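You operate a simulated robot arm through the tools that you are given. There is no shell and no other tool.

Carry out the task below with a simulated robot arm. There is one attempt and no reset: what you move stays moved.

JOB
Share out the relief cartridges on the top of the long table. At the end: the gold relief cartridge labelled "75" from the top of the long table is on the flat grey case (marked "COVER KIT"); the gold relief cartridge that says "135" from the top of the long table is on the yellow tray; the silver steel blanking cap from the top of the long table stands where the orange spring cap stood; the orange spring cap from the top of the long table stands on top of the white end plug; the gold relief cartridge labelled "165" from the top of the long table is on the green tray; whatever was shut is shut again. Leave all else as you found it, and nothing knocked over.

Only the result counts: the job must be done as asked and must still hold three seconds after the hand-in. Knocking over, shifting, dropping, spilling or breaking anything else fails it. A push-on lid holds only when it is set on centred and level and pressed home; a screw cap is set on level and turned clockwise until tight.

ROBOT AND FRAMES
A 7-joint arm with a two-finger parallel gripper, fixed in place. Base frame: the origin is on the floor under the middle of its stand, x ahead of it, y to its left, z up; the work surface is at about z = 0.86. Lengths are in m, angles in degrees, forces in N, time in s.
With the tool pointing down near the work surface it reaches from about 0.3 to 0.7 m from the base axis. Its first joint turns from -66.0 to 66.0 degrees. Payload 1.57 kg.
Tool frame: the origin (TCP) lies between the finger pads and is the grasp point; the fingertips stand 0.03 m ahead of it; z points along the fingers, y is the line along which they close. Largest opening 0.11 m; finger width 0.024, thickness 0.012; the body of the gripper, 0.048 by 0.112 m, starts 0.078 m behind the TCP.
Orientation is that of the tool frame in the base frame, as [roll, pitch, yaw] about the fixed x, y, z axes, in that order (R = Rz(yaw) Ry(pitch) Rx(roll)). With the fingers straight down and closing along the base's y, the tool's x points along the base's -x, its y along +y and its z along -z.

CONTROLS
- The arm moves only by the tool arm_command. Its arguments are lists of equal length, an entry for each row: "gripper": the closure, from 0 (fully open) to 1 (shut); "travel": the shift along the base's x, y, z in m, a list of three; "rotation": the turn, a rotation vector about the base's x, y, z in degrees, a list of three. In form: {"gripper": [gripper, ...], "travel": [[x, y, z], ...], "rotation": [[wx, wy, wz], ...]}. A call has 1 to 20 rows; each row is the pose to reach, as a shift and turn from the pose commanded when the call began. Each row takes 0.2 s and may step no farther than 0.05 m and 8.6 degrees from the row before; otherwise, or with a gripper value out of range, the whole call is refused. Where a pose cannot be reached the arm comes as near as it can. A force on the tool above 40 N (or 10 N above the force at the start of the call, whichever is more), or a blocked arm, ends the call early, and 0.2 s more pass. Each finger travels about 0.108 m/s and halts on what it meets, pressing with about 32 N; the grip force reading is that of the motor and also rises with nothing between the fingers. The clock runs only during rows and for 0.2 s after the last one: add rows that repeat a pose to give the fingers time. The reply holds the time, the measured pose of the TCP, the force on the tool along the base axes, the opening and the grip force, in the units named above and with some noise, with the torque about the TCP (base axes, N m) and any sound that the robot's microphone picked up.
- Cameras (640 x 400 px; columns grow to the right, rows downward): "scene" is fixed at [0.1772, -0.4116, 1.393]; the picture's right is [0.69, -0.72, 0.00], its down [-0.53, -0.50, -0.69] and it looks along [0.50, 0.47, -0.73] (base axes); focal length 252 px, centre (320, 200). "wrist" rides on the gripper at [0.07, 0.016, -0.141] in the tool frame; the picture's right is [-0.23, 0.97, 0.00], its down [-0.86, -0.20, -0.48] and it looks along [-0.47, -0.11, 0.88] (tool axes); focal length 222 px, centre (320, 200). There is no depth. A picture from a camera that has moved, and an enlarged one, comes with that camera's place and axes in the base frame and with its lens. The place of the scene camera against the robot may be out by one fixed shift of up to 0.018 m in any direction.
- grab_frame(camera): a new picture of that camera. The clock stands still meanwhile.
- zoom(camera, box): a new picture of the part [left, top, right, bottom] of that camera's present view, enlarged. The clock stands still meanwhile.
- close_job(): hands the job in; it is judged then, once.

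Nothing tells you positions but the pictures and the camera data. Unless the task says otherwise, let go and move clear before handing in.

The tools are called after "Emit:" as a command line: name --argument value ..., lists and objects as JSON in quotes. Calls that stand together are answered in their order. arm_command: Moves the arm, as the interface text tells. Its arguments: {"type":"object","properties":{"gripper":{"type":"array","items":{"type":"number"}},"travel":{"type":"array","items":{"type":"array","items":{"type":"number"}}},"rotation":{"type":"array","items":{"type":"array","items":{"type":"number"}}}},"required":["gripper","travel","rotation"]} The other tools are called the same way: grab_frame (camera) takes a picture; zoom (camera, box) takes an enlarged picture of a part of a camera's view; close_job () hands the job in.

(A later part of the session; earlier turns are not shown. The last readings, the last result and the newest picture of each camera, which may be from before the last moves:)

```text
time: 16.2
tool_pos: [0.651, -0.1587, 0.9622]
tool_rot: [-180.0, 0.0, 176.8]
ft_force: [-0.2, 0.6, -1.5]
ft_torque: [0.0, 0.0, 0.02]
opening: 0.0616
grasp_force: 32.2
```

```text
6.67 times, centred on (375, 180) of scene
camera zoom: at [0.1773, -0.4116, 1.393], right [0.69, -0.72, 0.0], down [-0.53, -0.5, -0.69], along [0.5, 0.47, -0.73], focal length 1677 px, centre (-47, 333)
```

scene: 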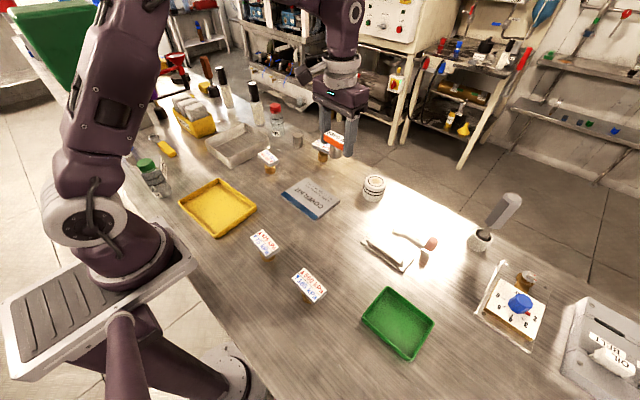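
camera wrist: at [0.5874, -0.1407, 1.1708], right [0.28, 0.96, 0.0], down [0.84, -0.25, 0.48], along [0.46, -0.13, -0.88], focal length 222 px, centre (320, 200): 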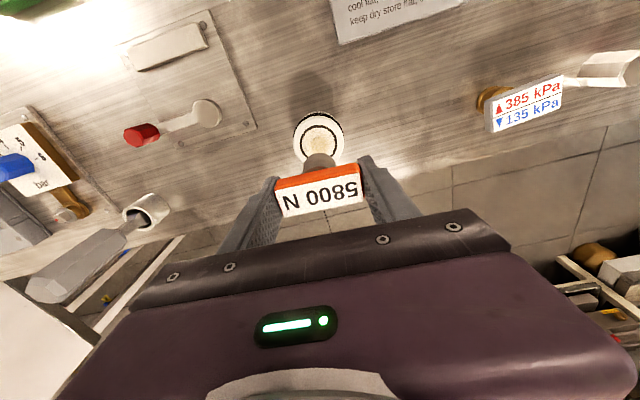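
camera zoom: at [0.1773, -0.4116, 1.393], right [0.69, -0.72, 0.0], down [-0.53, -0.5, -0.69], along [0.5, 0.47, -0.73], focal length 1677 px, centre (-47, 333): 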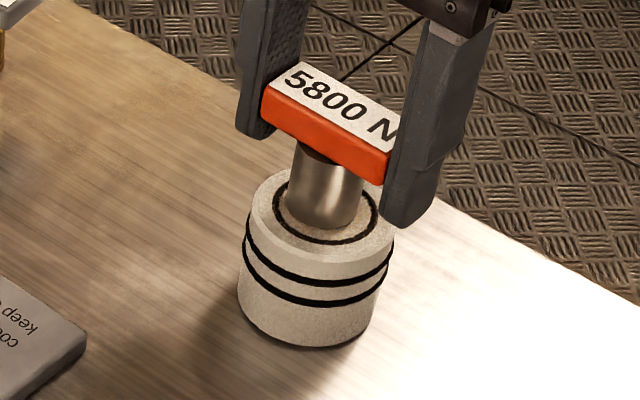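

No contact force yet; I continue lowering in small steps.

Emit:
arm_command --gripper '[1, 1]' --travel '[[0, 0, -0.002], [0, 0, -0.002]]' --rotation '[[0, 0, 0], [0, 0, 0]]'

Emit:
zoom --camera "scene" --box '[345, 150, 405, 210]'

Emit:
zoom --camera "wrist" --box '[240, 100, 400, 200]'

```text
time: 16.8
tool_pos: [0.6493, -0.1573, 0.9601]
tool_rot: [180.0, 0.0, 176.8]
ft_force: [0.2, -0.6, 1.1]
ft_torque: [-0.01, -0.02, 0.0]
opening: 0.0617
grasp_force: 31.4
```

```text
6.67 times, centred on (375, 180) of scene
camera zoom: at [0.1772, -0.4116, 1.393], right [0.69, -0.72, 0.0], down [-0.53, -0.5, -0.69], along [0.5, 0.47, -0.73], focal length 1677 px, centre (-47, 333)
```

zoom: 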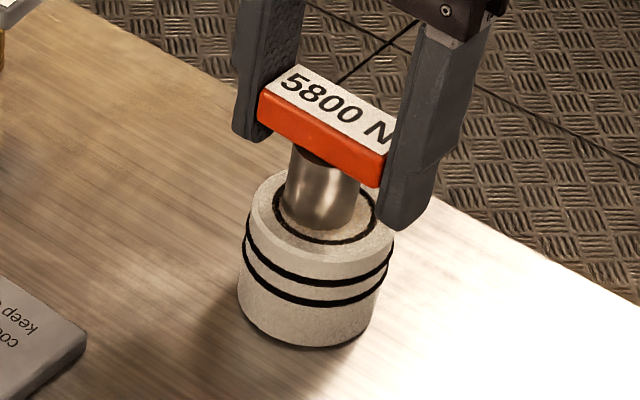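

```text
4.00 times, centred on (320, 150) of wrist
camera zoom: at [0.582, -0.1379, 1.1025], right [0.28, 0.96, 0.0], down [0.84, -0.25, 0.48], along [0.46, -0.13, -0.88], focal length 888 px, centre (320, 400)
```

zoom: 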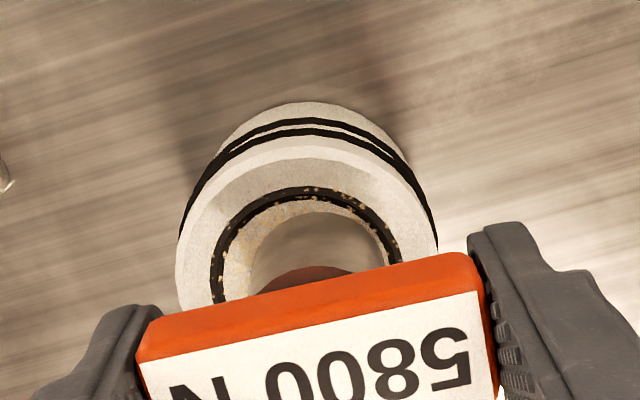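

It is nearly touching, with about 2.5 mm of y drift, which is acceptable on a 64 mm plug. One more small step to get positive contact.

Emit:
arm_command --gripper '[1, 1]' --travel '[[0, -0.001, -0.001], [0, -0.001, -0.0015]]' --rotation '[[0, 0, 0], [0, 0, 0]]'

Emit:
zoom --camera "wrist" --box '[240, 100, 400, 200]'

Emit:
zoom --camera "scene" --box '[345, 150, 405, 210]'

```text
time: 17.4
tool_pos: [0.6507, -0.1589, 0.9614]
tool_rot: [-180.0, 0.1, 176.8]
ft_force: [1.2, 4.1, 12.5]
ft_torque: [0.22, -0.04, -0.02]
opening: 0.0616
grasp_force: 32.0
```

```text
4.00 times, centred on (320, 150) of wrist
camera zoom: at [0.5818, -0.1393, 1.1023], right [0.28, 0.96, 0.0], down [0.84, -0.25, 0.48], along [0.46, -0.13, -0.88], focal length 888 px, centre (320, 400)
```

zoom: 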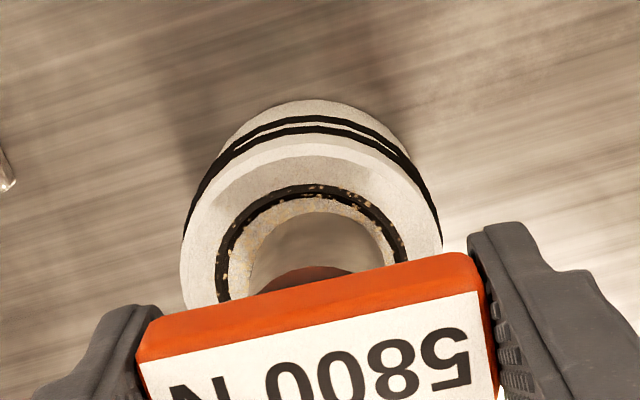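

```text
6.67 times, centred on (375, 180) of scene
camera zoom: at [0.177, -0.4114, 1.393], right [0.69, -0.72, 0.0], down [-0.53, -0.5, -0.69], along [0.5, 0.47, -0.73], focal length 1677 px, centre (-47, 333)
```

zoom: 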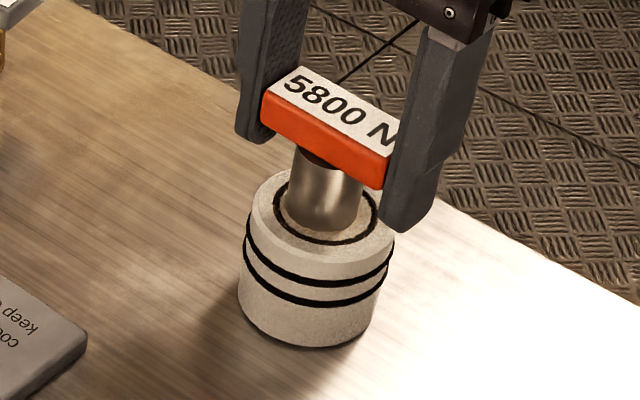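

Contact is confirmed (12.5 N up) with the stem centred. I relieve the pressure by 1 mm and then open the fingers gradually.

Emit:
arm_command --gripper '[1, 1, 0.4, 0.35, 0.3, 0.2, 0.2]' --travel '[[0, 0, 0.001], [0, 0, 0.001], [0, 0, 0.001], [0, 0, 0.001], [0, 0, 0.001], [0, 0, 0.001], [0, 0, 0.001]]' --rotation '[[0, 0, 0], [0, 0, 0], [0, 0, 0], [0, 0, 0], [0, 0, 0], [0, 0, 0], [0, 0, 0]]'

Emit:
zoom --camera "wrist" --box '[240, 100, 400, 200]'

Emit:
zoom --camera "scene" --box '[345, 150, 405, 210]'

```text
time: 19.0
tool_pos: [0.6507, -0.159, 0.9612]
tool_rot: [-180.0, 0.0, 176.7]
ft_force: [-0.7, -0.3, -0.3]
ft_torque: [-0.04, 0.01, 0.0]
opening: 0.0882
grasp_force: 0.0
```

```text
4.00 times, centred on (320, 150) of wrist
camera zoom: at [0.5828, -0.14, 1.1018], right [0.28, 0.96, 0.0], down [0.84, -0.25, 0.48], along [0.46, -0.13, -0.88], focal length 888 px, centre (320, 400)
```

zoom: 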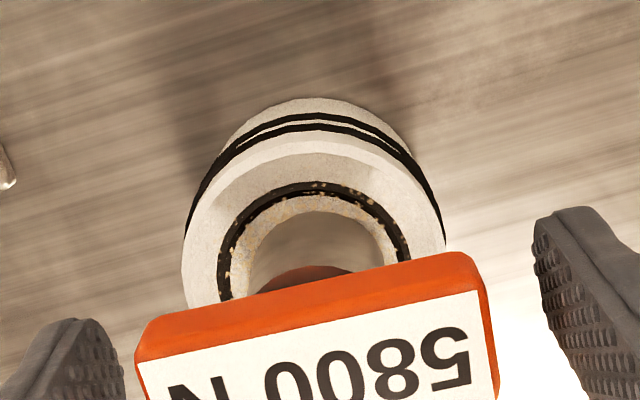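

```text
6.67 times, centred on (375, 180) of scene
camera zoom: at [0.1772, -0.4116, 1.393], right [0.69, -0.72, 0.0], down [-0.53, -0.5, -0.69], along [0.5, 0.47, -0.73], focal length 1677 px, centre (-47, 333)
```

zoom: 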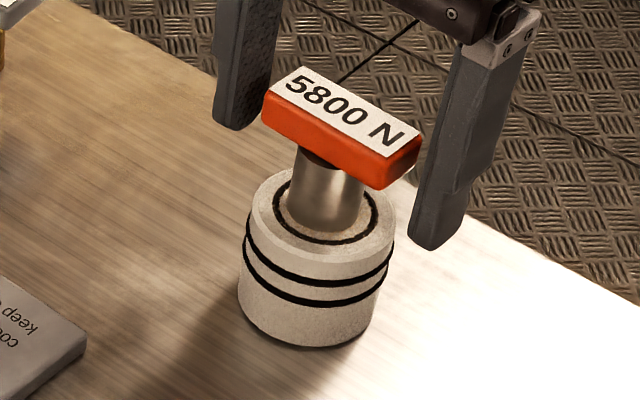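

The orange cap stands on the plug. I rise straight up, then travel at height to hover near the silver cap, with a narrower opening.

Emit:
arm_command --gripper '[0.1, 0.05, 0.0, 0.0, 0.0, 0.0, 0.1, 0.2, 0.3, 0.3, 0.3, 0.3]' --travel '[[0, 0, 0.02], [0, 0, 0.06], [0, 0, 0.1], [0, 0.04, 0.11], [0.0, 0.08, 0.11], [0.0, 0.125, 0.11], [0.0, 0.17, 0.11], [0.0, 0.215, 0.1], [0.0, 0.255, 0.095], [0.0, 0.295, 0.09], [0.0, 0.325, 0.09], [0.0, 0.325, 0.09]]' --rotation '[[0, 0, 0], [0, 0, 0], [0, 0, 0], [0, 0, 0], [0, 0, 0], [0, 0, 0], [0, 0, 0], [0, 0, 0], [0, 0, 0], [0, 0, 0], [0, 0, 0], [0, 0, 0]]'

Emit:
grab_frame --camera "wrist"

Emit:
grab_frame --camera "scene"

```text
time: 21.6
tool_pos: [0.6501, 0.1644, 1.0507]
tool_rot: [179.9, 0.1, 176.9]
ft_force: [0.3, 0.8, -0.8]
ft_torque: [-0.01, 0.0, -0.01]
opening: 0.0769
grasp_force: 0.1
out of reach, approached as far as the arm can: row 3
```

```text
taken
camera wrist: at [0.5818, 0.1829, 1.1924], right [0.28, 0.96, 0.0], down [0.84, -0.25, 0.48], along [0.46, -0.13, -0.88], focal length 222 px, centre (320, 200)
```

wrist: 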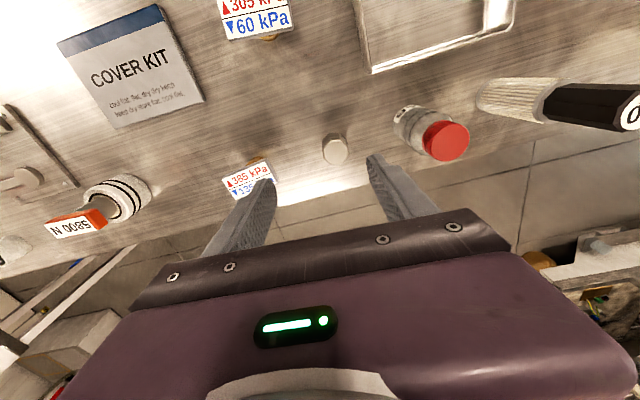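

```text
taken
```

scene: 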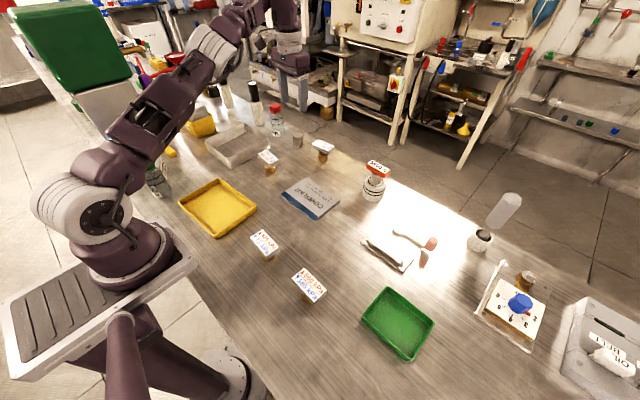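

The cap on the plug is still standing, and the silver cap is now visible just inboard of the fingers. I zoom to measure it, its facets and the nearby bottle.

Emit:
zoom --camera "wrist" --box '[296, 120, 376, 170]'

Emit:
zoom --camera "wrist" --box '[210, 90, 480, 200]'

Emit:
zoom --camera "scene" --box '[240, 90, 400, 210]'

```text
8.00 times, centred on (336, 145) of wrist
camera zoom: at [0.5818, 0.1829, 1.1924], right [0.28, 0.96, 0.0], down [0.84, -0.25, 0.48], along [0.46, -0.13, -0.88], focal length 1777 px, centre (192, 640)
```

zoom: 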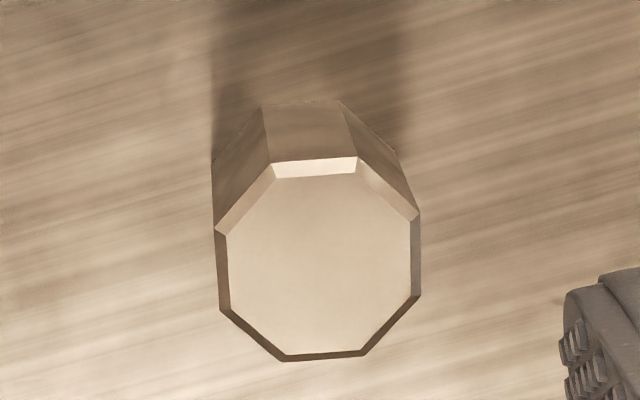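

```text
2.37 times, centred on (345, 145) of wrist
camera zoom: at [0.5818, 0.1829, 1.1924], right [0.28, 0.96, 0.0], down [0.84, -0.25, 0.48], along [0.46, -0.13, -0.88], focal length 526 px, centre (261, 330)
```

zoom: 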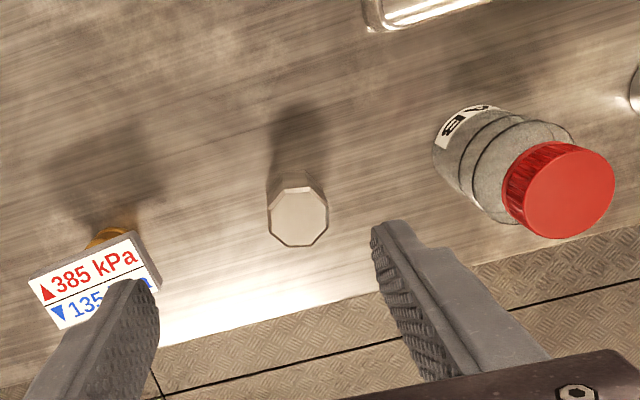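

```text
3.33 times, centred on (320, 150) of scene
camera zoom: at [0.1772, -0.4115, 1.393], right [0.69, -0.72, 0.0], down [-0.53, -0.5, -0.69], along [0.5, 0.47, -0.73], focal length 838 px, centre (320, 367)
```

zoom: 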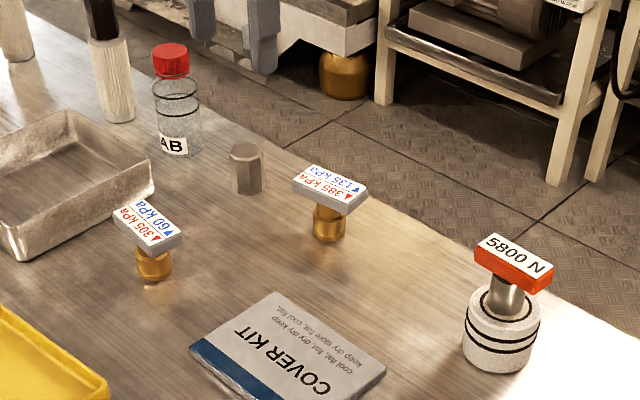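

The silver cap is an octagon about 34 mm across flats at (0.670, 0.179), with its facets turned −12.5°. I rotate to match and come down to just above it.

Emit:
arm_command --gripper '[0.3, 0.3, 0.3, 0.3, 0.3]' --travel '[[0.0, 0.005, -0.03], [0.01, 0.01, -0.06], [0.0193, 0.0156, -0.09], [0.0193, 0.0156, -0.1], [0.0193, 0.0156, -0.1]]' --rotation '[[0, 0, -4.5], [0, 0, -9.3], [0, 0, -9.3], [0, 0, -9.3], [0, 0, -9.3]]'

Emit:
grab_frame --camera "wrist"

Emit:
zoom --camera "wrist" --box '[260, 140, 388, 220]'

Emit:
zoom --camera "scene" --box '[240, 90, 340, 170]'

```text
time: 22.8
tool_pos: [0.6699, 0.1829, 0.951]
tool_rot: [179.9, 0.3, 167.4]
ft_force: [-0.1, 0.5, 0.1]
ft_torque: [0.01, 0.02, 0.02]
opening: 0.0769
grasp_force: 0.1
out of reach, approached as far as the arm can: row 3
```

```text
taken
camera wrist: at [0.6055, 0.2123, 1.0923], right [0.43, 0.9, 0.0], down [0.79, -0.38, 0.48], along [0.43, -0.21, -0.88], focal length 222 px, centre (320, 200)
```

wrist: 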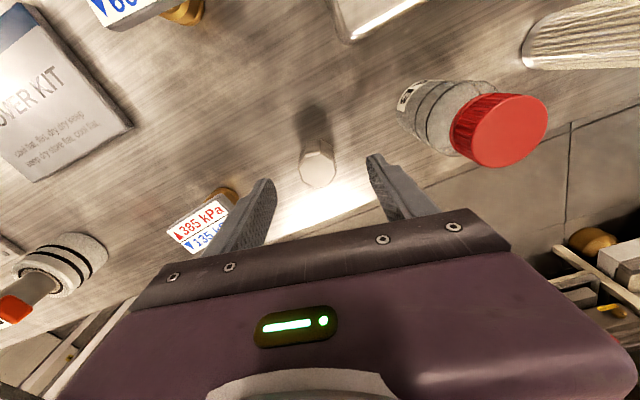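

```text
5.00 times, centred on (324, 180) of wrist
camera zoom: at [0.6055, 0.2123, 1.0923], right [0.43, 0.9, 0.0], down [0.79, -0.38, 0.48], along [0.43, -0.21, -0.88], focal length 1111 px, centre (300, 300)
```

zoom: 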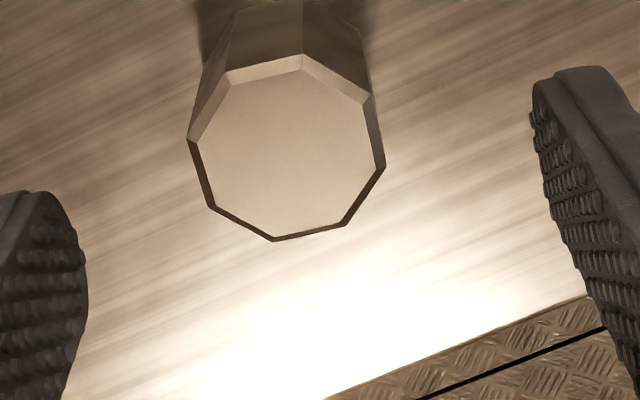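

```text
5.00 times, centred on (290, 130) of scene
camera zoom: at [0.1772, -0.4116, 1.393], right [0.69, -0.72, 0.0], down [-0.53, -0.5, -0.69], along [0.5, 0.47, -0.73], focal length 1258 px, centre (470, 550)
```

zoom: 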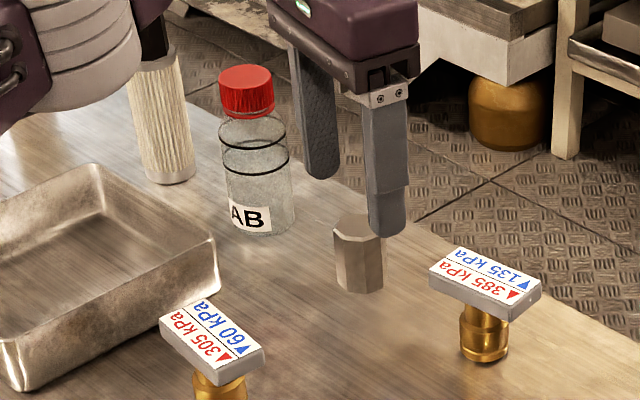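

The octagon is aligned with the fingers and centred within 3 mm in y. I correct this and descend to grasp height, with the fingertips just above the table.

Emit:
arm_command --gripper '[0.3, 0.3, 0.3, 0.3]' --travel '[[-0.0011, -0.003, -0.015], [-0.0011, -0.003, -0.035], [-0.0011, -0.003, -0.053], [-0.0011, -0.003, -0.053]]' --rotation '[[0, 0, 0], [0, 0, 0], [0, 0, 0], [0, 0, 0]]'

Emit:
zoom --camera "wrist" --box '[240, 140, 400, 240]'

Emit:
zoom --camera "scene" --box '[240, 90, 340, 170]'

```text
time: 23.8
tool_pos: [0.6694, 0.1783, 0.8991]
tool_rot: [-180.0, -0.1, 167.5]
ft_force: [-0.4, -0.4, 0.2]
ft_torque: [0.04, 0.0, 0.0]
opening: 0.0768
grasp_force: 0.1
```

```text
4.00 times, centred on (320, 190) of wrist
camera zoom: at [0.6056, 0.2088, 1.0402], right [0.43, 0.9, 0.0], down [0.79, -0.38, 0.48], along [0.43, -0.21, -0.88], focal length 888 px, centre (320, 240)
```

zoom: 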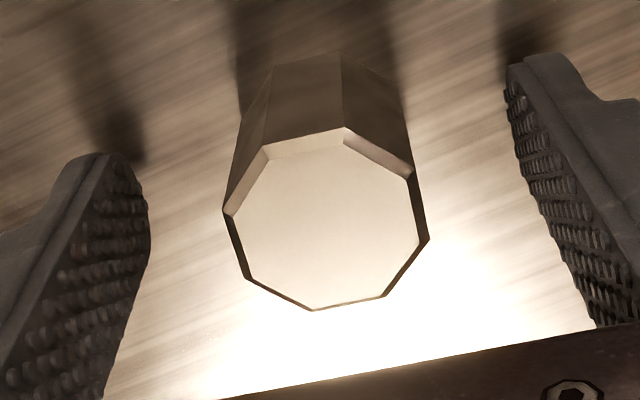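

```text
5.00 times, centred on (290, 130) of scene
camera zoom: at [0.1772, -0.4115, 1.393], right [0.69, -0.72, 0.0], down [-0.53, -0.5, -0.69], along [0.5, 0.47, -0.73], focal length 1258 px, centre (470, 550)
```

zoom: 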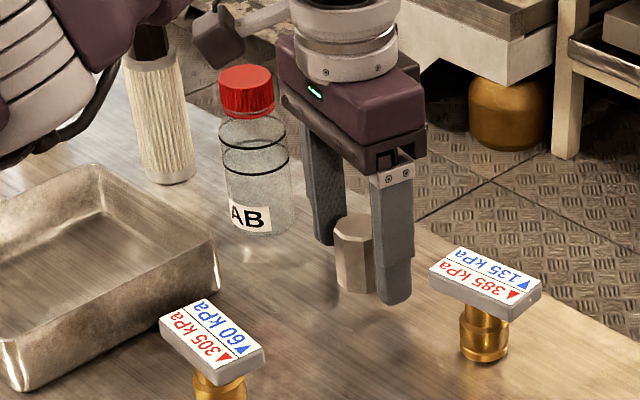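

The TCP matches the cap's centre within 1 mm. I close on it.

Emit:
arm_command --gripper '[0.3, 0.5, 0.7, 1, 1, 1]' --travel '[[0, 0, -0.002], [0, 0, -0.002], [0, 0, -0.002], [0, 0, -0.002], [0, 0, -0.002], [0, 0, -0.002]]' --rotation '[[0, 0, 0], [0, 0, 0], [0, 0, 0], [0, 0, 0], [0, 0, 0], [0, 0, 0]]'

Emit:
zoom --camera "wrist" --box '[240, 140, 400, 240]'

```text
time: 25.2
tool_pos: [0.6691, 0.1771, 0.8959]
tool_rot: [-179.9, 0.0, 167.5]
ft_force: [-0.1, 0.9, 0.1]
ft_torque: [-0.02, 0.03, -0.01]
opening: 0.0341
grasp_force: 32.7
```

```text
4.00 times, centred on (320, 190) of wrist
camera zoom: at [0.6052, 0.208, 1.0377], right [0.43, 0.9, 0.0], down [0.79, -0.38, 0.48], along [0.43, -0.21, -0.88], focal length 888 px, centre (320, 240)
```

zoom: 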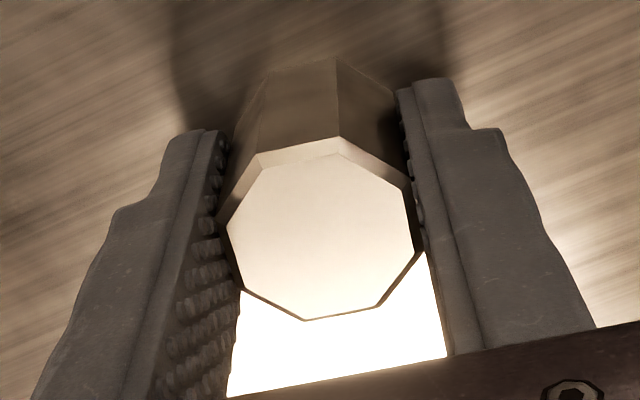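

The silver cap is held (0.0341 m). I lift it clear and carry it at height to above the orange cap's old place at (0.431, -0.201).

Emit:
arm_command --gripper '[1, 1, 1, 1, 1, 1, 1, 1, 1, 1, 1, 1, 1, 1]' --travel '[[0, 0, 0.03], [-0.01, -0.005, 0.07], [-0.03, -0.03, 0.1], [-0.0532, -0.0688, 0.11], [-0.0764, -0.1076, 0.11], [-0.0997, -0.1463, 0.11], [-0.1229, -0.1851, 0.11], [-0.1461, -0.2239, 0.11], [-0.1693, -0.2627, 0.11], [-0.1926, -0.3014, 0.11], [-0.2158, -0.3402, 0.11], [-0.239, -0.379, 0.11], [-0.239, -0.379, 0.11], [-0.239, -0.379, 0.11]]' --rotation '[[0, 0, 0], [0, 0, 0], [0, 0, 0], [0, 0, 0], [0, 0, 0], [0, 0, 0], [0, 0, 0], [0, 0, 0], [0, 0, 0], [0, 0, 0], [0, 0, 0], [0, 0, 0], [0, 0, 0], [0, 0, 0]]'

Emit:
grab_frame --camera "wrist"

Emit:
grab_frame --camera "scene"

```text
time: 26.3
tool_pos: [0.6725, 0.0588, 1.0474]
tool_rot: [-179.8, 1.3, 165.9]
ft_force: [0.0, -0.2, -1.4]
ft_torque: [0.0, 0.02, -0.01]
opening: 0.0333
grasp_force: 31.9
out of reach, approached as far as the arm can: row 2, 3, 4, 5
stopped in row 5: the force on the tool passed its limit at 52 N (the readings are from after the stop); the commanded pose is now the measured one
```

```text
taken
camera wrist: at [0.6071, 0.0919, 1.1867], right [0.46, 0.89, 0.0], down [0.77, -0.4, 0.5], along [0.44, -0.23, -0.87], focal length 222 px, centre (320, 200)
```

wrist: 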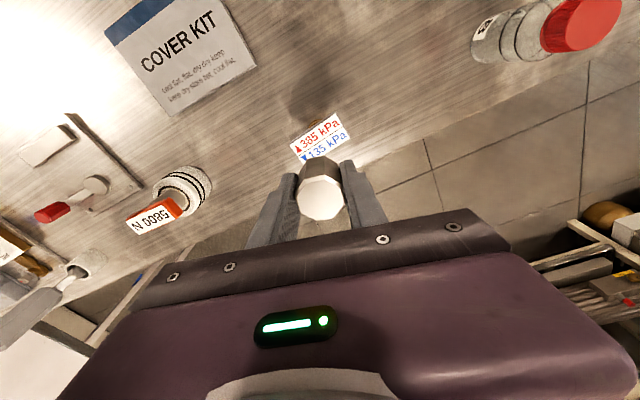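

```text
taken
```

scene: 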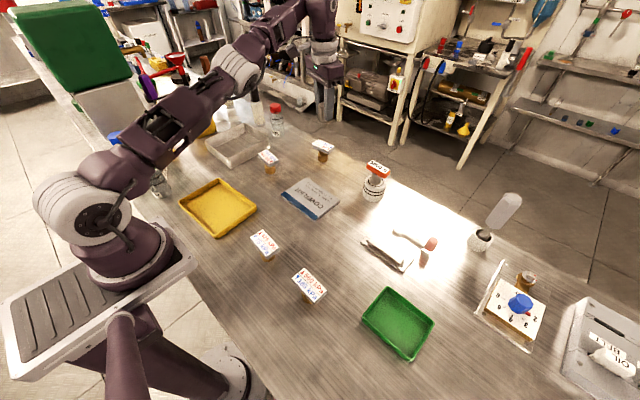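

The arm hit its stretch limit and stopped on a force spike while still high. I check that nothing was disturbed and that the cap is still held.

Emit:
zoom --camera "scene" --box '[240, 60, 400, 180]'

Emit:
zoom --camera "wrist" --box '[240, 100, 400, 230]'

```text
3.33 times, centred on (320, 120) of scene
camera zoom: at [0.1774, -0.4114, 1.393], right [0.69, -0.72, 0.0], down [-0.53, -0.5, -0.69], along [0.5, 0.47, -0.73], focal length 838 px, centre (320, 467)
```

zoom: 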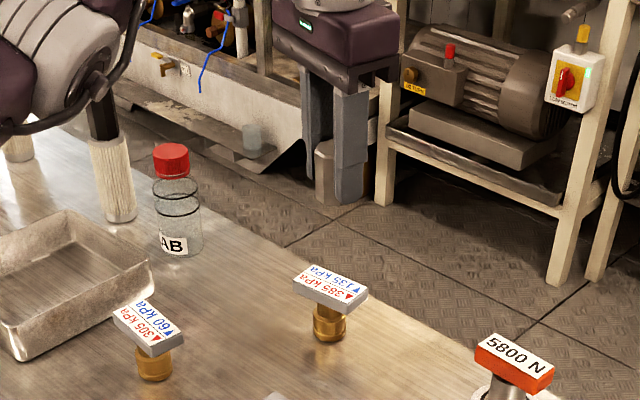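

```text
3.08 times, centred on (320, 165) of wrist
camera zoom: at [0.6071, 0.0919, 1.1867], right [0.46, 0.89, 0.0], down [0.77, -0.4, 0.5], along [0.44, -0.23, -0.87], focal length 684 px, centre (320, 308)
```

zoom: 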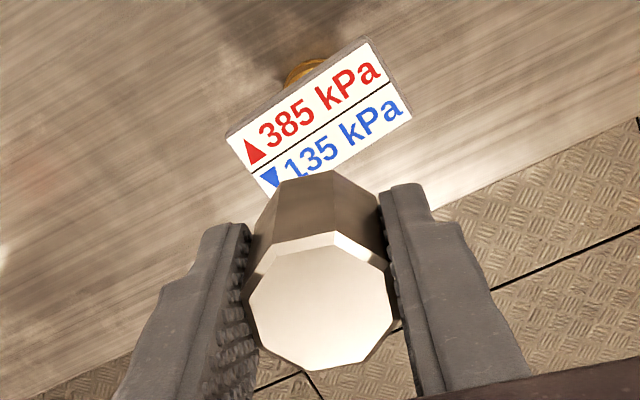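

Everything else is undisturbed and the silver cap is still held. I level the tool and retract inward and across with gentler steps.

Emit:
arm_command --gripper '[1, 1, 1, 1, 1, 1, 1, 1, 1, 1, 1]' --travel '[[-0.02, -0.01, -0.01], [-0.05, -0.03, -0.03], [-0.08, -0.06, -0.04], [-0.11, -0.095, -0.04], [-0.14, -0.13, -0.04], [-0.17, -0.165, -0.04], [-0.2, -0.2, -0.04], [-0.225, -0.23, -0.04], [-0.2415, -0.2598, -0.04], [-0.2415, -0.2598, -0.04], [-0.2415, -0.2598, -0.04]]' --rotation '[[0.3, 0.6, 0], [0.5, 1.2, 0], [0.5, 1.2, 0], [0.5, 1.2, 0], [0.5, 1.2, 0], [0.5, 1.2, 0], [0.5, 1.2, 0], [0.5, 1.2, 0], [0.5, 1.2, 0], [0.5, 1.2, 0], [0.5, 1.2, 0]]'

Emit:
grab_frame --camera "wrist"

Emit:
grab_frame --camera "scene"

```text
time: 28.7
tool_pos: [0.4429, -0.2225, 1.0164]
tool_rot: [-179.6, 1.6, 166.1]
ft_force: [-10.5, 3.6, -9.2]
ft_torque: [-0.38, -0.96, 0.02]
opening: 0.0335
grasp_force: 31.5
out of reach, approached as far as the arm can: row 1, 2, 3, 4, 5, 6, 7, 8, 9
```

```text
taken
camera wrist: at [0.3769, -0.1887, 1.1552], right [0.45, 0.89, 0.0], down [0.77, -0.39, 0.5], along [0.45, -0.23, -0.86], focal length 222 px, centre (320, 200)
```

wrist: 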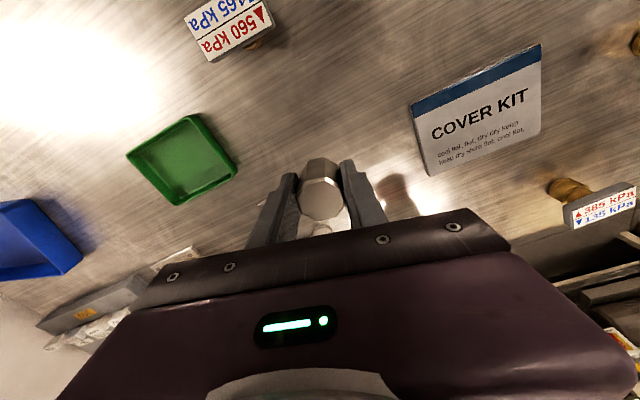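

```text
taken
```

scene: 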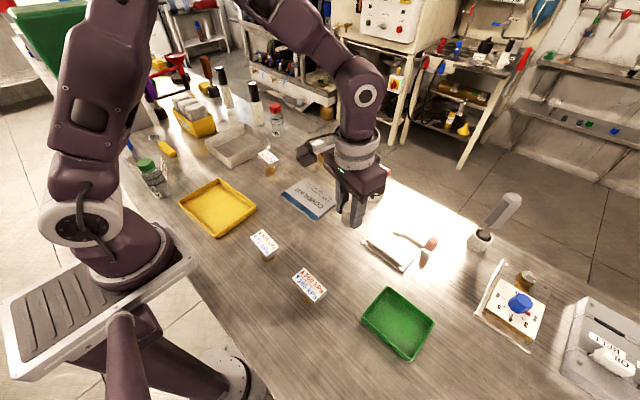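

The reading shows a residual force and reach warnings. I hold still to let the arm settle and re-read.

Emit:
arm_command --gripper '[1, 1, 1]' --travel '[[0, 0, 0], [0, 0, 0], [0, 0, 0]]' --rotation '[[0, 0, 0], [0, 0, 0], [0, 0, 0]]'

Emit:
zoom --camera "scene" --box '[240, 60, 480, 240]'

Emit:
zoom --camera "wrist" --box '[240, 130, 440, 260]'

```text
time: 29.5
tool_pos: [0.4337, -0.2171, 1.0101]
tool_rot: [179.9, 0.0, 165.8]
ft_force: [-0.2, -1.1, -0.3]
ft_torque: [0.0, -0.05, 0.01]
opening: 0.0338
grasp_force: 31.8
```

```text
2.22 times, centred on (360, 150) of scene
camera zoom: at [0.1772, -0.4116, 1.393], right [0.69, -0.72, 0.0], down [-0.53, -0.5, -0.69], along [0.5, 0.47, -0.73], focal length 559 px, centre (231, 311)
```

zoom: 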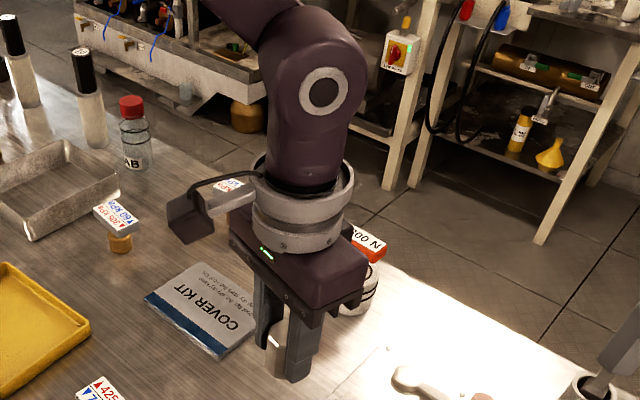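

```text
3.08 times, centred on (340, 195) of wrist
camera zoom: at [0.3706, -0.185, 1.1514], right [0.46, 0.89, 0.0], down [0.78, -0.4, 0.48], along [0.42, -0.22, -0.88], focal length 684 px, centre (258, 215)
```

zoom: 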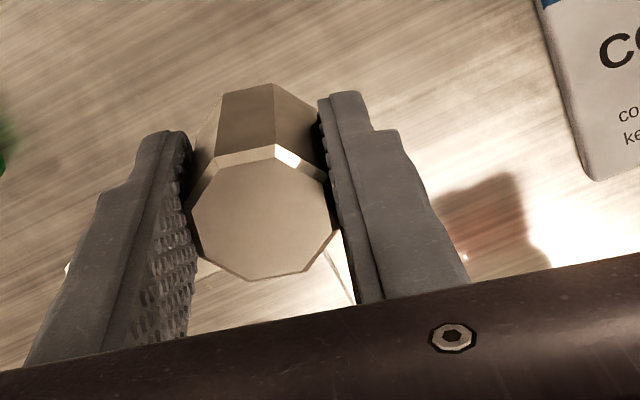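

Settled and level now at (0.434, -0.217). I shift the cap to the orange cap's original spot and lower to just above the table.

Emit:
arm_command --gripper '[1, 1, 1, 1, 1, 1, 1]' --travel '[[-0.0025, 0.008, 0], [-0.0049, 0.0168, -0.02], [-0.0049, 0.0168, -0.05], [-0.0049, 0.0168, -0.08], [-0.0049, 0.0168, -0.1], [-0.0049, 0.0168, -0.105], [-0.0049, 0.0168, -0.105]]' --rotation '[[0, 0, 0], [0, 0, 0], [0, 0, 0], [0, 0, 0], [0, 0, 0], [0, 0, 0], [0, 0, 0]]'

Emit:
zoom --camera "wrist" --box '[240, 130, 400, 230]'

Emit:
zoom --camera "scene" --box '[285, 190, 385, 265]'

```text
time: 31.1
tool_pos: [0.4268, -0.1871, 0.9006]
tool_rot: [179.9, -0.1, 165.8]
ft_force: [0.6, 0.5, -0.8]
ft_torque: [-0.02, -0.02, -0.01]
opening: 0.0338
grasp_force: 32.1
```

```text
4.00 times, centred on (320, 180) of wrist
camera zoom: at [0.365, -0.1556, 1.0426], right [0.46, 0.89, 0.0], down [0.78, -0.4, 0.48], along [0.42, -0.22, -0.88], focal length 888 px, centre (320, 280)
```

zoom: 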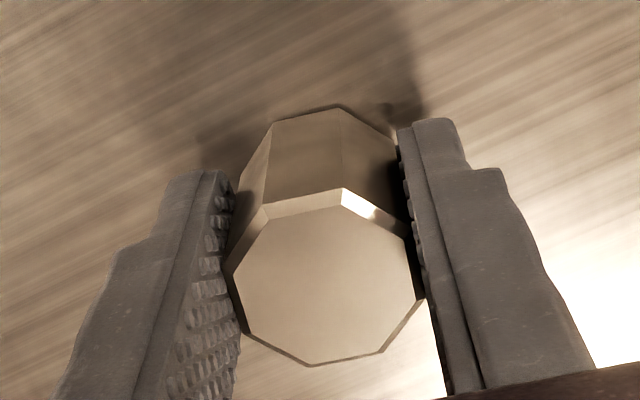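

```text
5.33 times, centred on (335, 228) of scene
camera zoom: at [0.1772, -0.4116, 1.393], right [0.69, -0.72, 0.0], down [-0.53, -0.5, -0.69], along [0.5, 0.47, -0.73], focal length 1341 px, centre (240, 53)
```

zoom: 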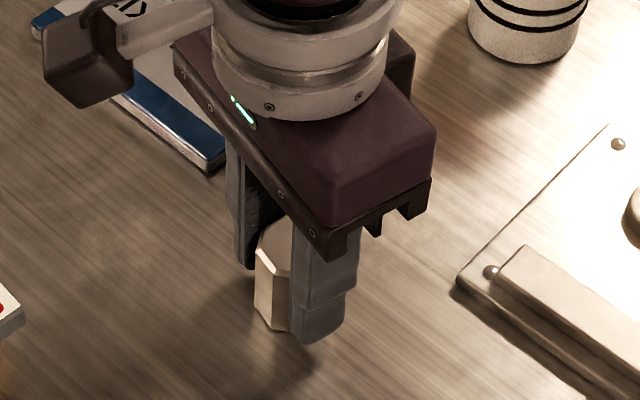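

The arm ended about 13 mm high in y because of earlier lag. I correct sideways while still 5 mm above the table and re-check.

Emit:
arm_command --gripper '[1, 1, 1, 1]' --travel '[[0.0005, -0.006, 0.002], [0.0009, -0.0127, 0.001], [0.0009, -0.0127, 0], [0.0009, -0.0127, 0]]' --rotation '[[0, 0, 0], [0, 0, 0], [0, 0, 0], [0, 0, 0]]'

Emit:
zoom --camera "wrist" --box '[240, 130, 400, 230]'

Emit:
zoom --camera "scene" --box '[285, 190, 385, 265]'

```text
time: 32.1
tool_pos: [0.4272, -0.1985, 0.9021]
tool_rot: [180.0, -0.1, 165.8]
ft_force: [-0.9, -0.8, -1.5]
ft_torque: [0.0, -0.01, 0.02]
opening: 0.0338
grasp_force: 32.2
```

```text
4.00 times, centred on (320, 180) of wrist
camera zoom: at [0.3646, -0.167, 1.0431], right [0.46, 0.89, 0.0], down [0.78, -0.4, 0.48], along [0.42, -0.22, -0.88], focal length 888 px, centre (320, 280)
```

zoom: 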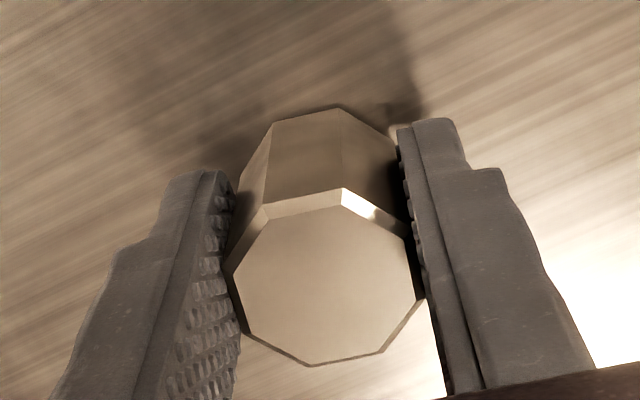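

```text
5.33 times, centred on (335, 228) of scene
camera zoom: at [0.1772, -0.4116, 1.393], right [0.69, -0.72, 0.0], down [-0.53, -0.5, -0.69], along [0.5, 0.47, -0.73], focal length 1341 px, centre (240, 53)
```

zoom: 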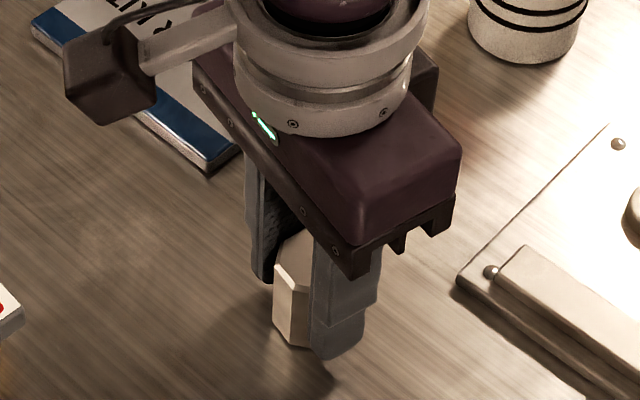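

It is within about 2 mm of the target. I lower gently to contact.

Emit:
arm_command --gripper '[1, 1, 1]' --travel '[[0.001, -0.001, -0.002], [0.001, -0.001, -0.004], [0.001, -0.001, -0.004]]' --rotation '[[0, 0, 0], [0, 0, 0], [0, 0, 0]]'

Emit:
arm_command --gripper '[1, 1]' --travel '[[0, 0, -0.0015], [0, 0, -0.0015]]' --rotation '[[0, 0, 0], [0, 0, 0]]'

```text
time: 32.9
tool_pos: [0.4284, -0.1998, 0.8979]
tool_rot: [-179.8, 0.0, 165.8]
ft_force: [-4.5, 0.9, 22.7]
ft_torque: [-0.05, -0.04, -0.02]
opening: 0.0339
grasp_force: 32.4
```

```text
time: 33.5
tool_pos: [0.4282, -0.1989, 0.8961]
tool_rot: [-179.8, 0.1, 165.8]
ft_force: [1.7, -6.8, 24.9]
ft_torque: [-0.14, -0.18, -0.04]
opening: 0.0336
grasp_force: 32.0
```

Contact is made (about 25 N). I relieve the pressure and release gently.

Emit:
arm_command --gripper '[1, 1, 0.66, 0.6, 0.5, 0.4, 0.4]' --travel '[[0, 0, 0.002], [0, 0, 0.0025], [0, 0, 0.0025], [0, 0, 0.0025], [0, 0, 0.0025], [0, 0, 0.0025], [0, 0, 0.0025]]' --rotation '[[0, 0, 0], [0, 0, 0], [0, 0, 0], [0, 0, 0], [0, 0, 0], [0, 0, 0], [0, 0, 0]]'

Emit:
zoom --camera "wrist" --box '[240, 130, 400, 230]'

Emit:
zoom --camera "scene" --box '[285, 190, 385, 265]'

```text
time: 35.1
tool_pos: [0.4282, -0.1978, 0.8989]
tool_rot: [-180.0, -0.1, 165.8]
ft_force: [0.0, 0.3, 0.2]
ft_torque: [-0.02, -0.04, -0.02]
opening: 0.0661
grasp_force: 0.1
```

```text
4.00 times, centred on (320, 180) of wrist
camera zoom: at [0.3658, -0.1667, 1.0408], right [0.46, 0.89, 0.0], down [0.78, -0.4, 0.48], along [0.42, -0.22, -0.88], focal length 888 px, centre (320, 280)
```

zoom: 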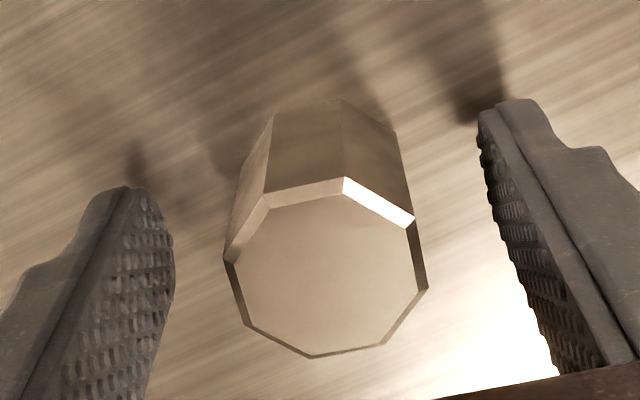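

```text
5.33 times, centred on (335, 228) of scene
camera zoom: at [0.1772, -0.4116, 1.393], right [0.69, -0.72, 0.0], down [-0.53, -0.5, -0.69], along [0.5, 0.47, -0.73], focal length 1341 px, centre (240, 53)
```

zoom: 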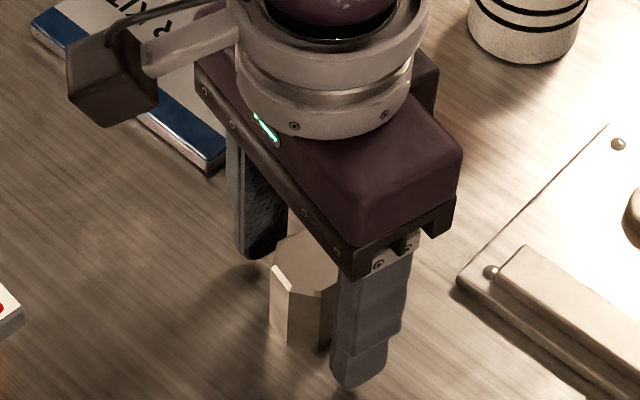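

The silver cap stands at (0.431, -0.199), matching the old spot. I rise and move to hover over the 165 cartridge near (0.309, -0.243), turning back to about −3° yaw.

Emit:
arm_command --gripper '[0.3, 0.2, 0.1, 0, 0, 0, 0, 0]' --travel '[[0, 0, 0.03], [0, 0, 0.07], [0, 0, 0.11], [-0.04, -0.015, 0.11], [-0.08, -0.03, 0.11], [-0.1206, -0.0445, 0.11], [-0.1206, -0.0445, 0.11], [-0.1206, -0.0445, 0.11]]' --rotation '[[0, 0, 0], [0, 0, 0], [0, 0, 0], [0, 0, 4], [0, 0, 8], [0, 0, 11.3], [0, 0, 11.3], [0, 0, 11.3]]'

Emit:
grab_frame --camera "wrist"

Emit:
zoom --camera "wrist" --box '[256, 100, 400, 190]'

Emit:
zoom --camera "scene" --box '[260, 200, 420, 320]'

```text
time: 36.9
tool_pos: [0.3088, -0.2411, 1.0064]
tool_rot: [-180.0, -0.1, 177.1]
ft_force: [-1.0, 0.6, -0.1]
ft_torque: [0.02, 0.04, -0.02]
opening: 0.11
grasp_force: 0.0
```

```text
taken
camera wrist: at [0.2404, -0.2236, 1.1488], right [0.28, 0.96, 0.0], down [0.84, -0.24, 0.48], along [0.46, -0.13, -0.88], focal length 222 px, centre (320, 200)
```

wrist: 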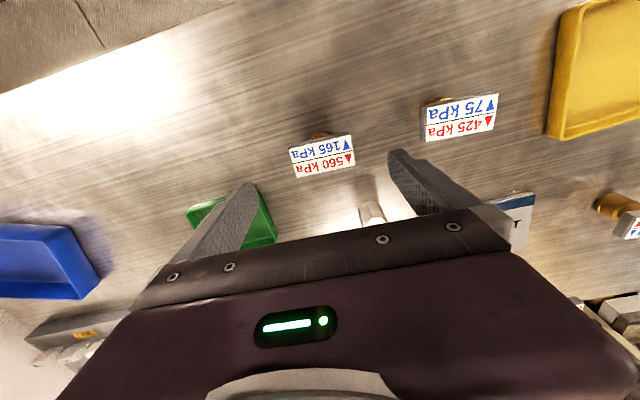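

```text
4.44 times, centred on (328, 145) of wrist
camera zoom: at [0.2404, -0.2236, 1.1488], right [0.28, 0.96, 0.0], down [0.84, -0.24, 0.48], along [0.46, -0.13, -0.88], focal length 987 px, centre (284, 444)
```

zoom: 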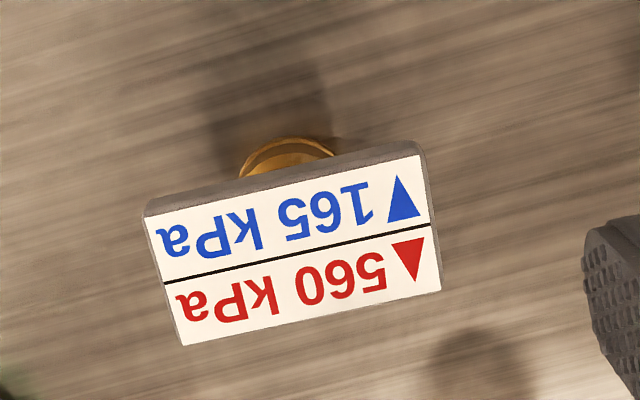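

```text
3.33 times, centred on (340, 260) of scene
camera zoom: at [0.1772, -0.4116, 1.393], right [0.69, -0.72, 0.0], down [-0.53, -0.5, -0.69], along [0.5, 0.47, -0.73], focal length 838 px, centre (253, 0)
```

zoom: 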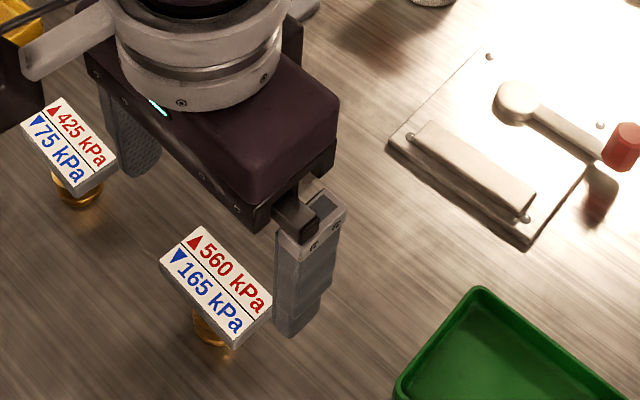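

The 165 head is centred near (0.311, -0.241), top around z 0.921, with yaw about −3°. I descend around it with the fingers fully open.

Emit:
arm_command --gripper '[0, 0, 0, 0, 0]' --travel '[[0.0018, 0.0013, -0.02], [0.0018, 0.0013, -0.045], [0.0018, 0.0013, -0.07], [0.0018, 0.0013, -0.084], [0.0018, 0.0013, -0.084]]' --rotation '[[0, 0, 0], [0, 0, 0], [0, 0, 0], [0, 0, 0], [0, 0, 0]]'

Emit:
zoom --camera "wrist" --box '[240, 130, 400, 230]'

Emit:
zoom --camera "scene" --box '[260, 230, 380, 320]'

```text
time: 38.1
tool_pos: [0.3094, -0.2419, 0.9242]
tool_rot: [180.0, -0.1, 177.1]
ft_force: [0.0, -0.7, 0.8]
ft_torque: [0.04, 0.03, -0.04]
opening: 0.1102
grasp_force: 0.1
```

```text
4.00 times, centred on (320, 180) of wrist
camera zoom: at [0.2414, -0.2225, 1.0661], right [0.28, 0.96, 0.0], down [0.84, -0.24, 0.48], along [0.46, -0.13, -0.88], focal length 888 px, centre (320, 280)
```

zoom: 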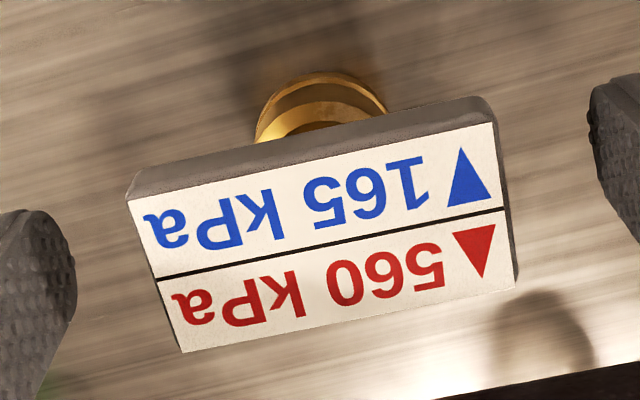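

```text
4.44 times, centred on (320, 275) of scene
camera zoom: at [0.1772, -0.4116, 1.393], right [0.69, -0.72, 0.0], down [-0.53, -0.5, -0.69], along [0.5, 0.47, -0.73], focal length 1118 px, centre (320, -133)
```

zoom: 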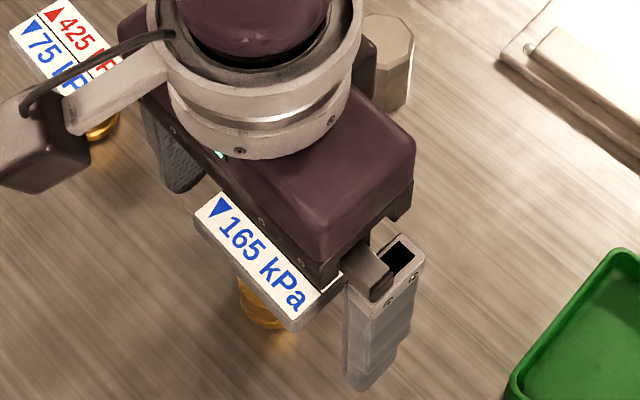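

Centred within 1 mm. I lower 3 mm and close.

Emit:
arm_command --gripper '[0, 0.2, 0.35, 0.6, 1, 1]' --travel '[[0, 0, -0.003], [0, 0, -0.003], [0, 0, -0.003], [0, 0, -0.003], [0, 0, -0.003], [0, 0, -0.003]]' --rotation '[[0, 0, 0], [0, 0, 0], [0, 0, 0], [0, 0, 0], [0, 0, 0], [0, 0, 0]]'

Emit:
zoom --camera "wrist" --box '[240, 130, 400, 230]'

```text
time: 39.5
tool_pos: [0.3082, -0.2404, 0.9219]
tool_rot: [-180.0, -0.1, 177.1]
ft_force: [0.6, -0.1, 0.1]
ft_torque: [0.01, -0.02, -0.03]
opening: 0.067
grasp_force: 32.0
```

```text
4.00 times, centred on (320, 180) of wrist
camera zoom: at [0.241, -0.2227, 1.0634], right [0.28, 0.96, 0.0], down [0.84, -0.24, 0.48], along [0.46, -0.13, -0.88], focal length 888 px, centre (320, 280)
```

zoom: 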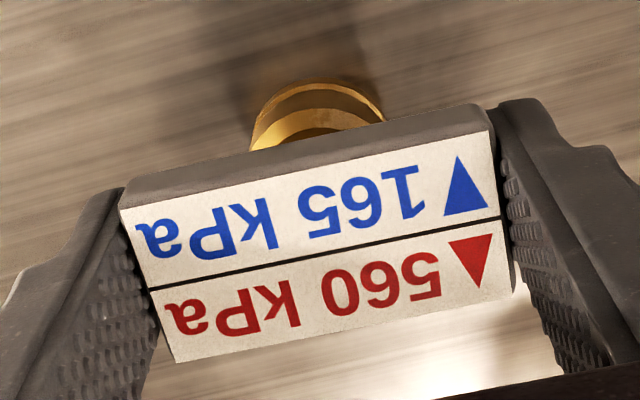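

Held at 0.067 m. I lift and move to a spot beside the green tray so I can measure it with the cartridge in hand.

Emit:
arm_command --gripper '[1, 1, 1, 1, 1, 1, 1, 1]' --travel '[[0, 0, 0.025], [0, 0, 0.06], [0, 0, 0.1], [0.035, -0.015, 0.11], [0.07, -0.03, 0.11], [0.11, -0.045, 0.11], [0.11, -0.045, 0.11], [0.11, -0.045, 0.11]]' --rotation '[[0, 0, 0], [0, 0, 0], [0, 0, 0], [0, 0, 0], [0, 0, 0], [0, 0, 0], [0, 0, 0], [0, 0, 0]]'

Emit:
grab_frame --camera "wrist"

Emit:
zoom --camera "wrist" --box '[100, 80, 260, 180]'

Emit:
zoom --camera "scene" --box '[340, 270, 460, 370]'

```text
time: 41.3
tool_pos: [0.4186, -0.2878, 1.0323]
tool_rot: [179.9, -0.1, 177.1]
ft_force: [0.2, 0.4, -1.0]
ft_torque: [0.0, -0.01, -0.01]
opening: 0.0674
grasp_force: 31.8
```

```text
taken
camera wrist: at [0.3506, -0.2683, 1.1729], right [0.28, 0.96, 0.0], down [0.84, -0.24, 0.48], along [0.46, -0.13, -0.88], focal length 222 px, centre (320, 200)
```

wrist: 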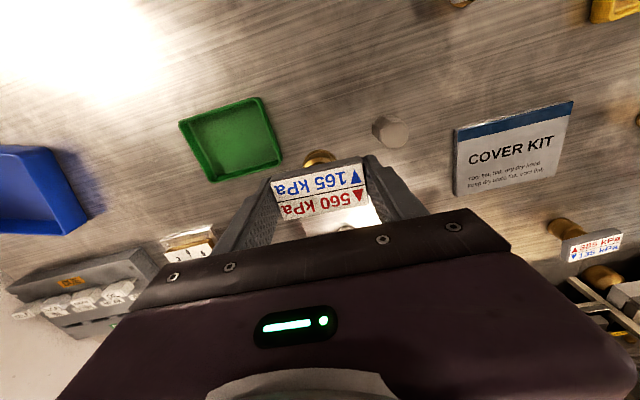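

```text
4.00 times, centred on (180, 130) of wrist
camera zoom: at [0.3506, -0.2683, 1.1729], right [0.28, 0.96, 0.0], down [0.84, -0.24, 0.48], along [0.46, -0.13, -0.88], focal length 888 px, centre (880, 480)
```

zoom: 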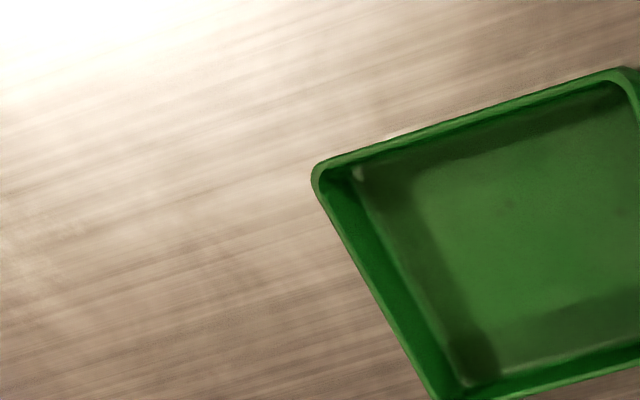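

```text
4.00 times, centred on (400, 320) of scene
camera zoom: at [0.1773, -0.4116, 1.393], right [0.69, -0.72, 0.0], down [-0.53, -0.5, -0.69], along [0.5, 0.47, -0.73], focal length 1006 px, centre (0, -280)
```

zoom: 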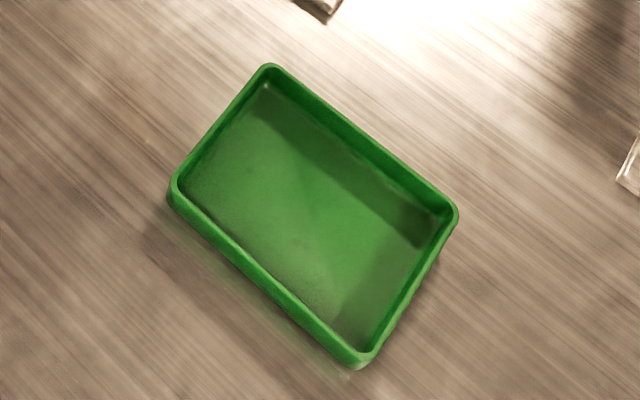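

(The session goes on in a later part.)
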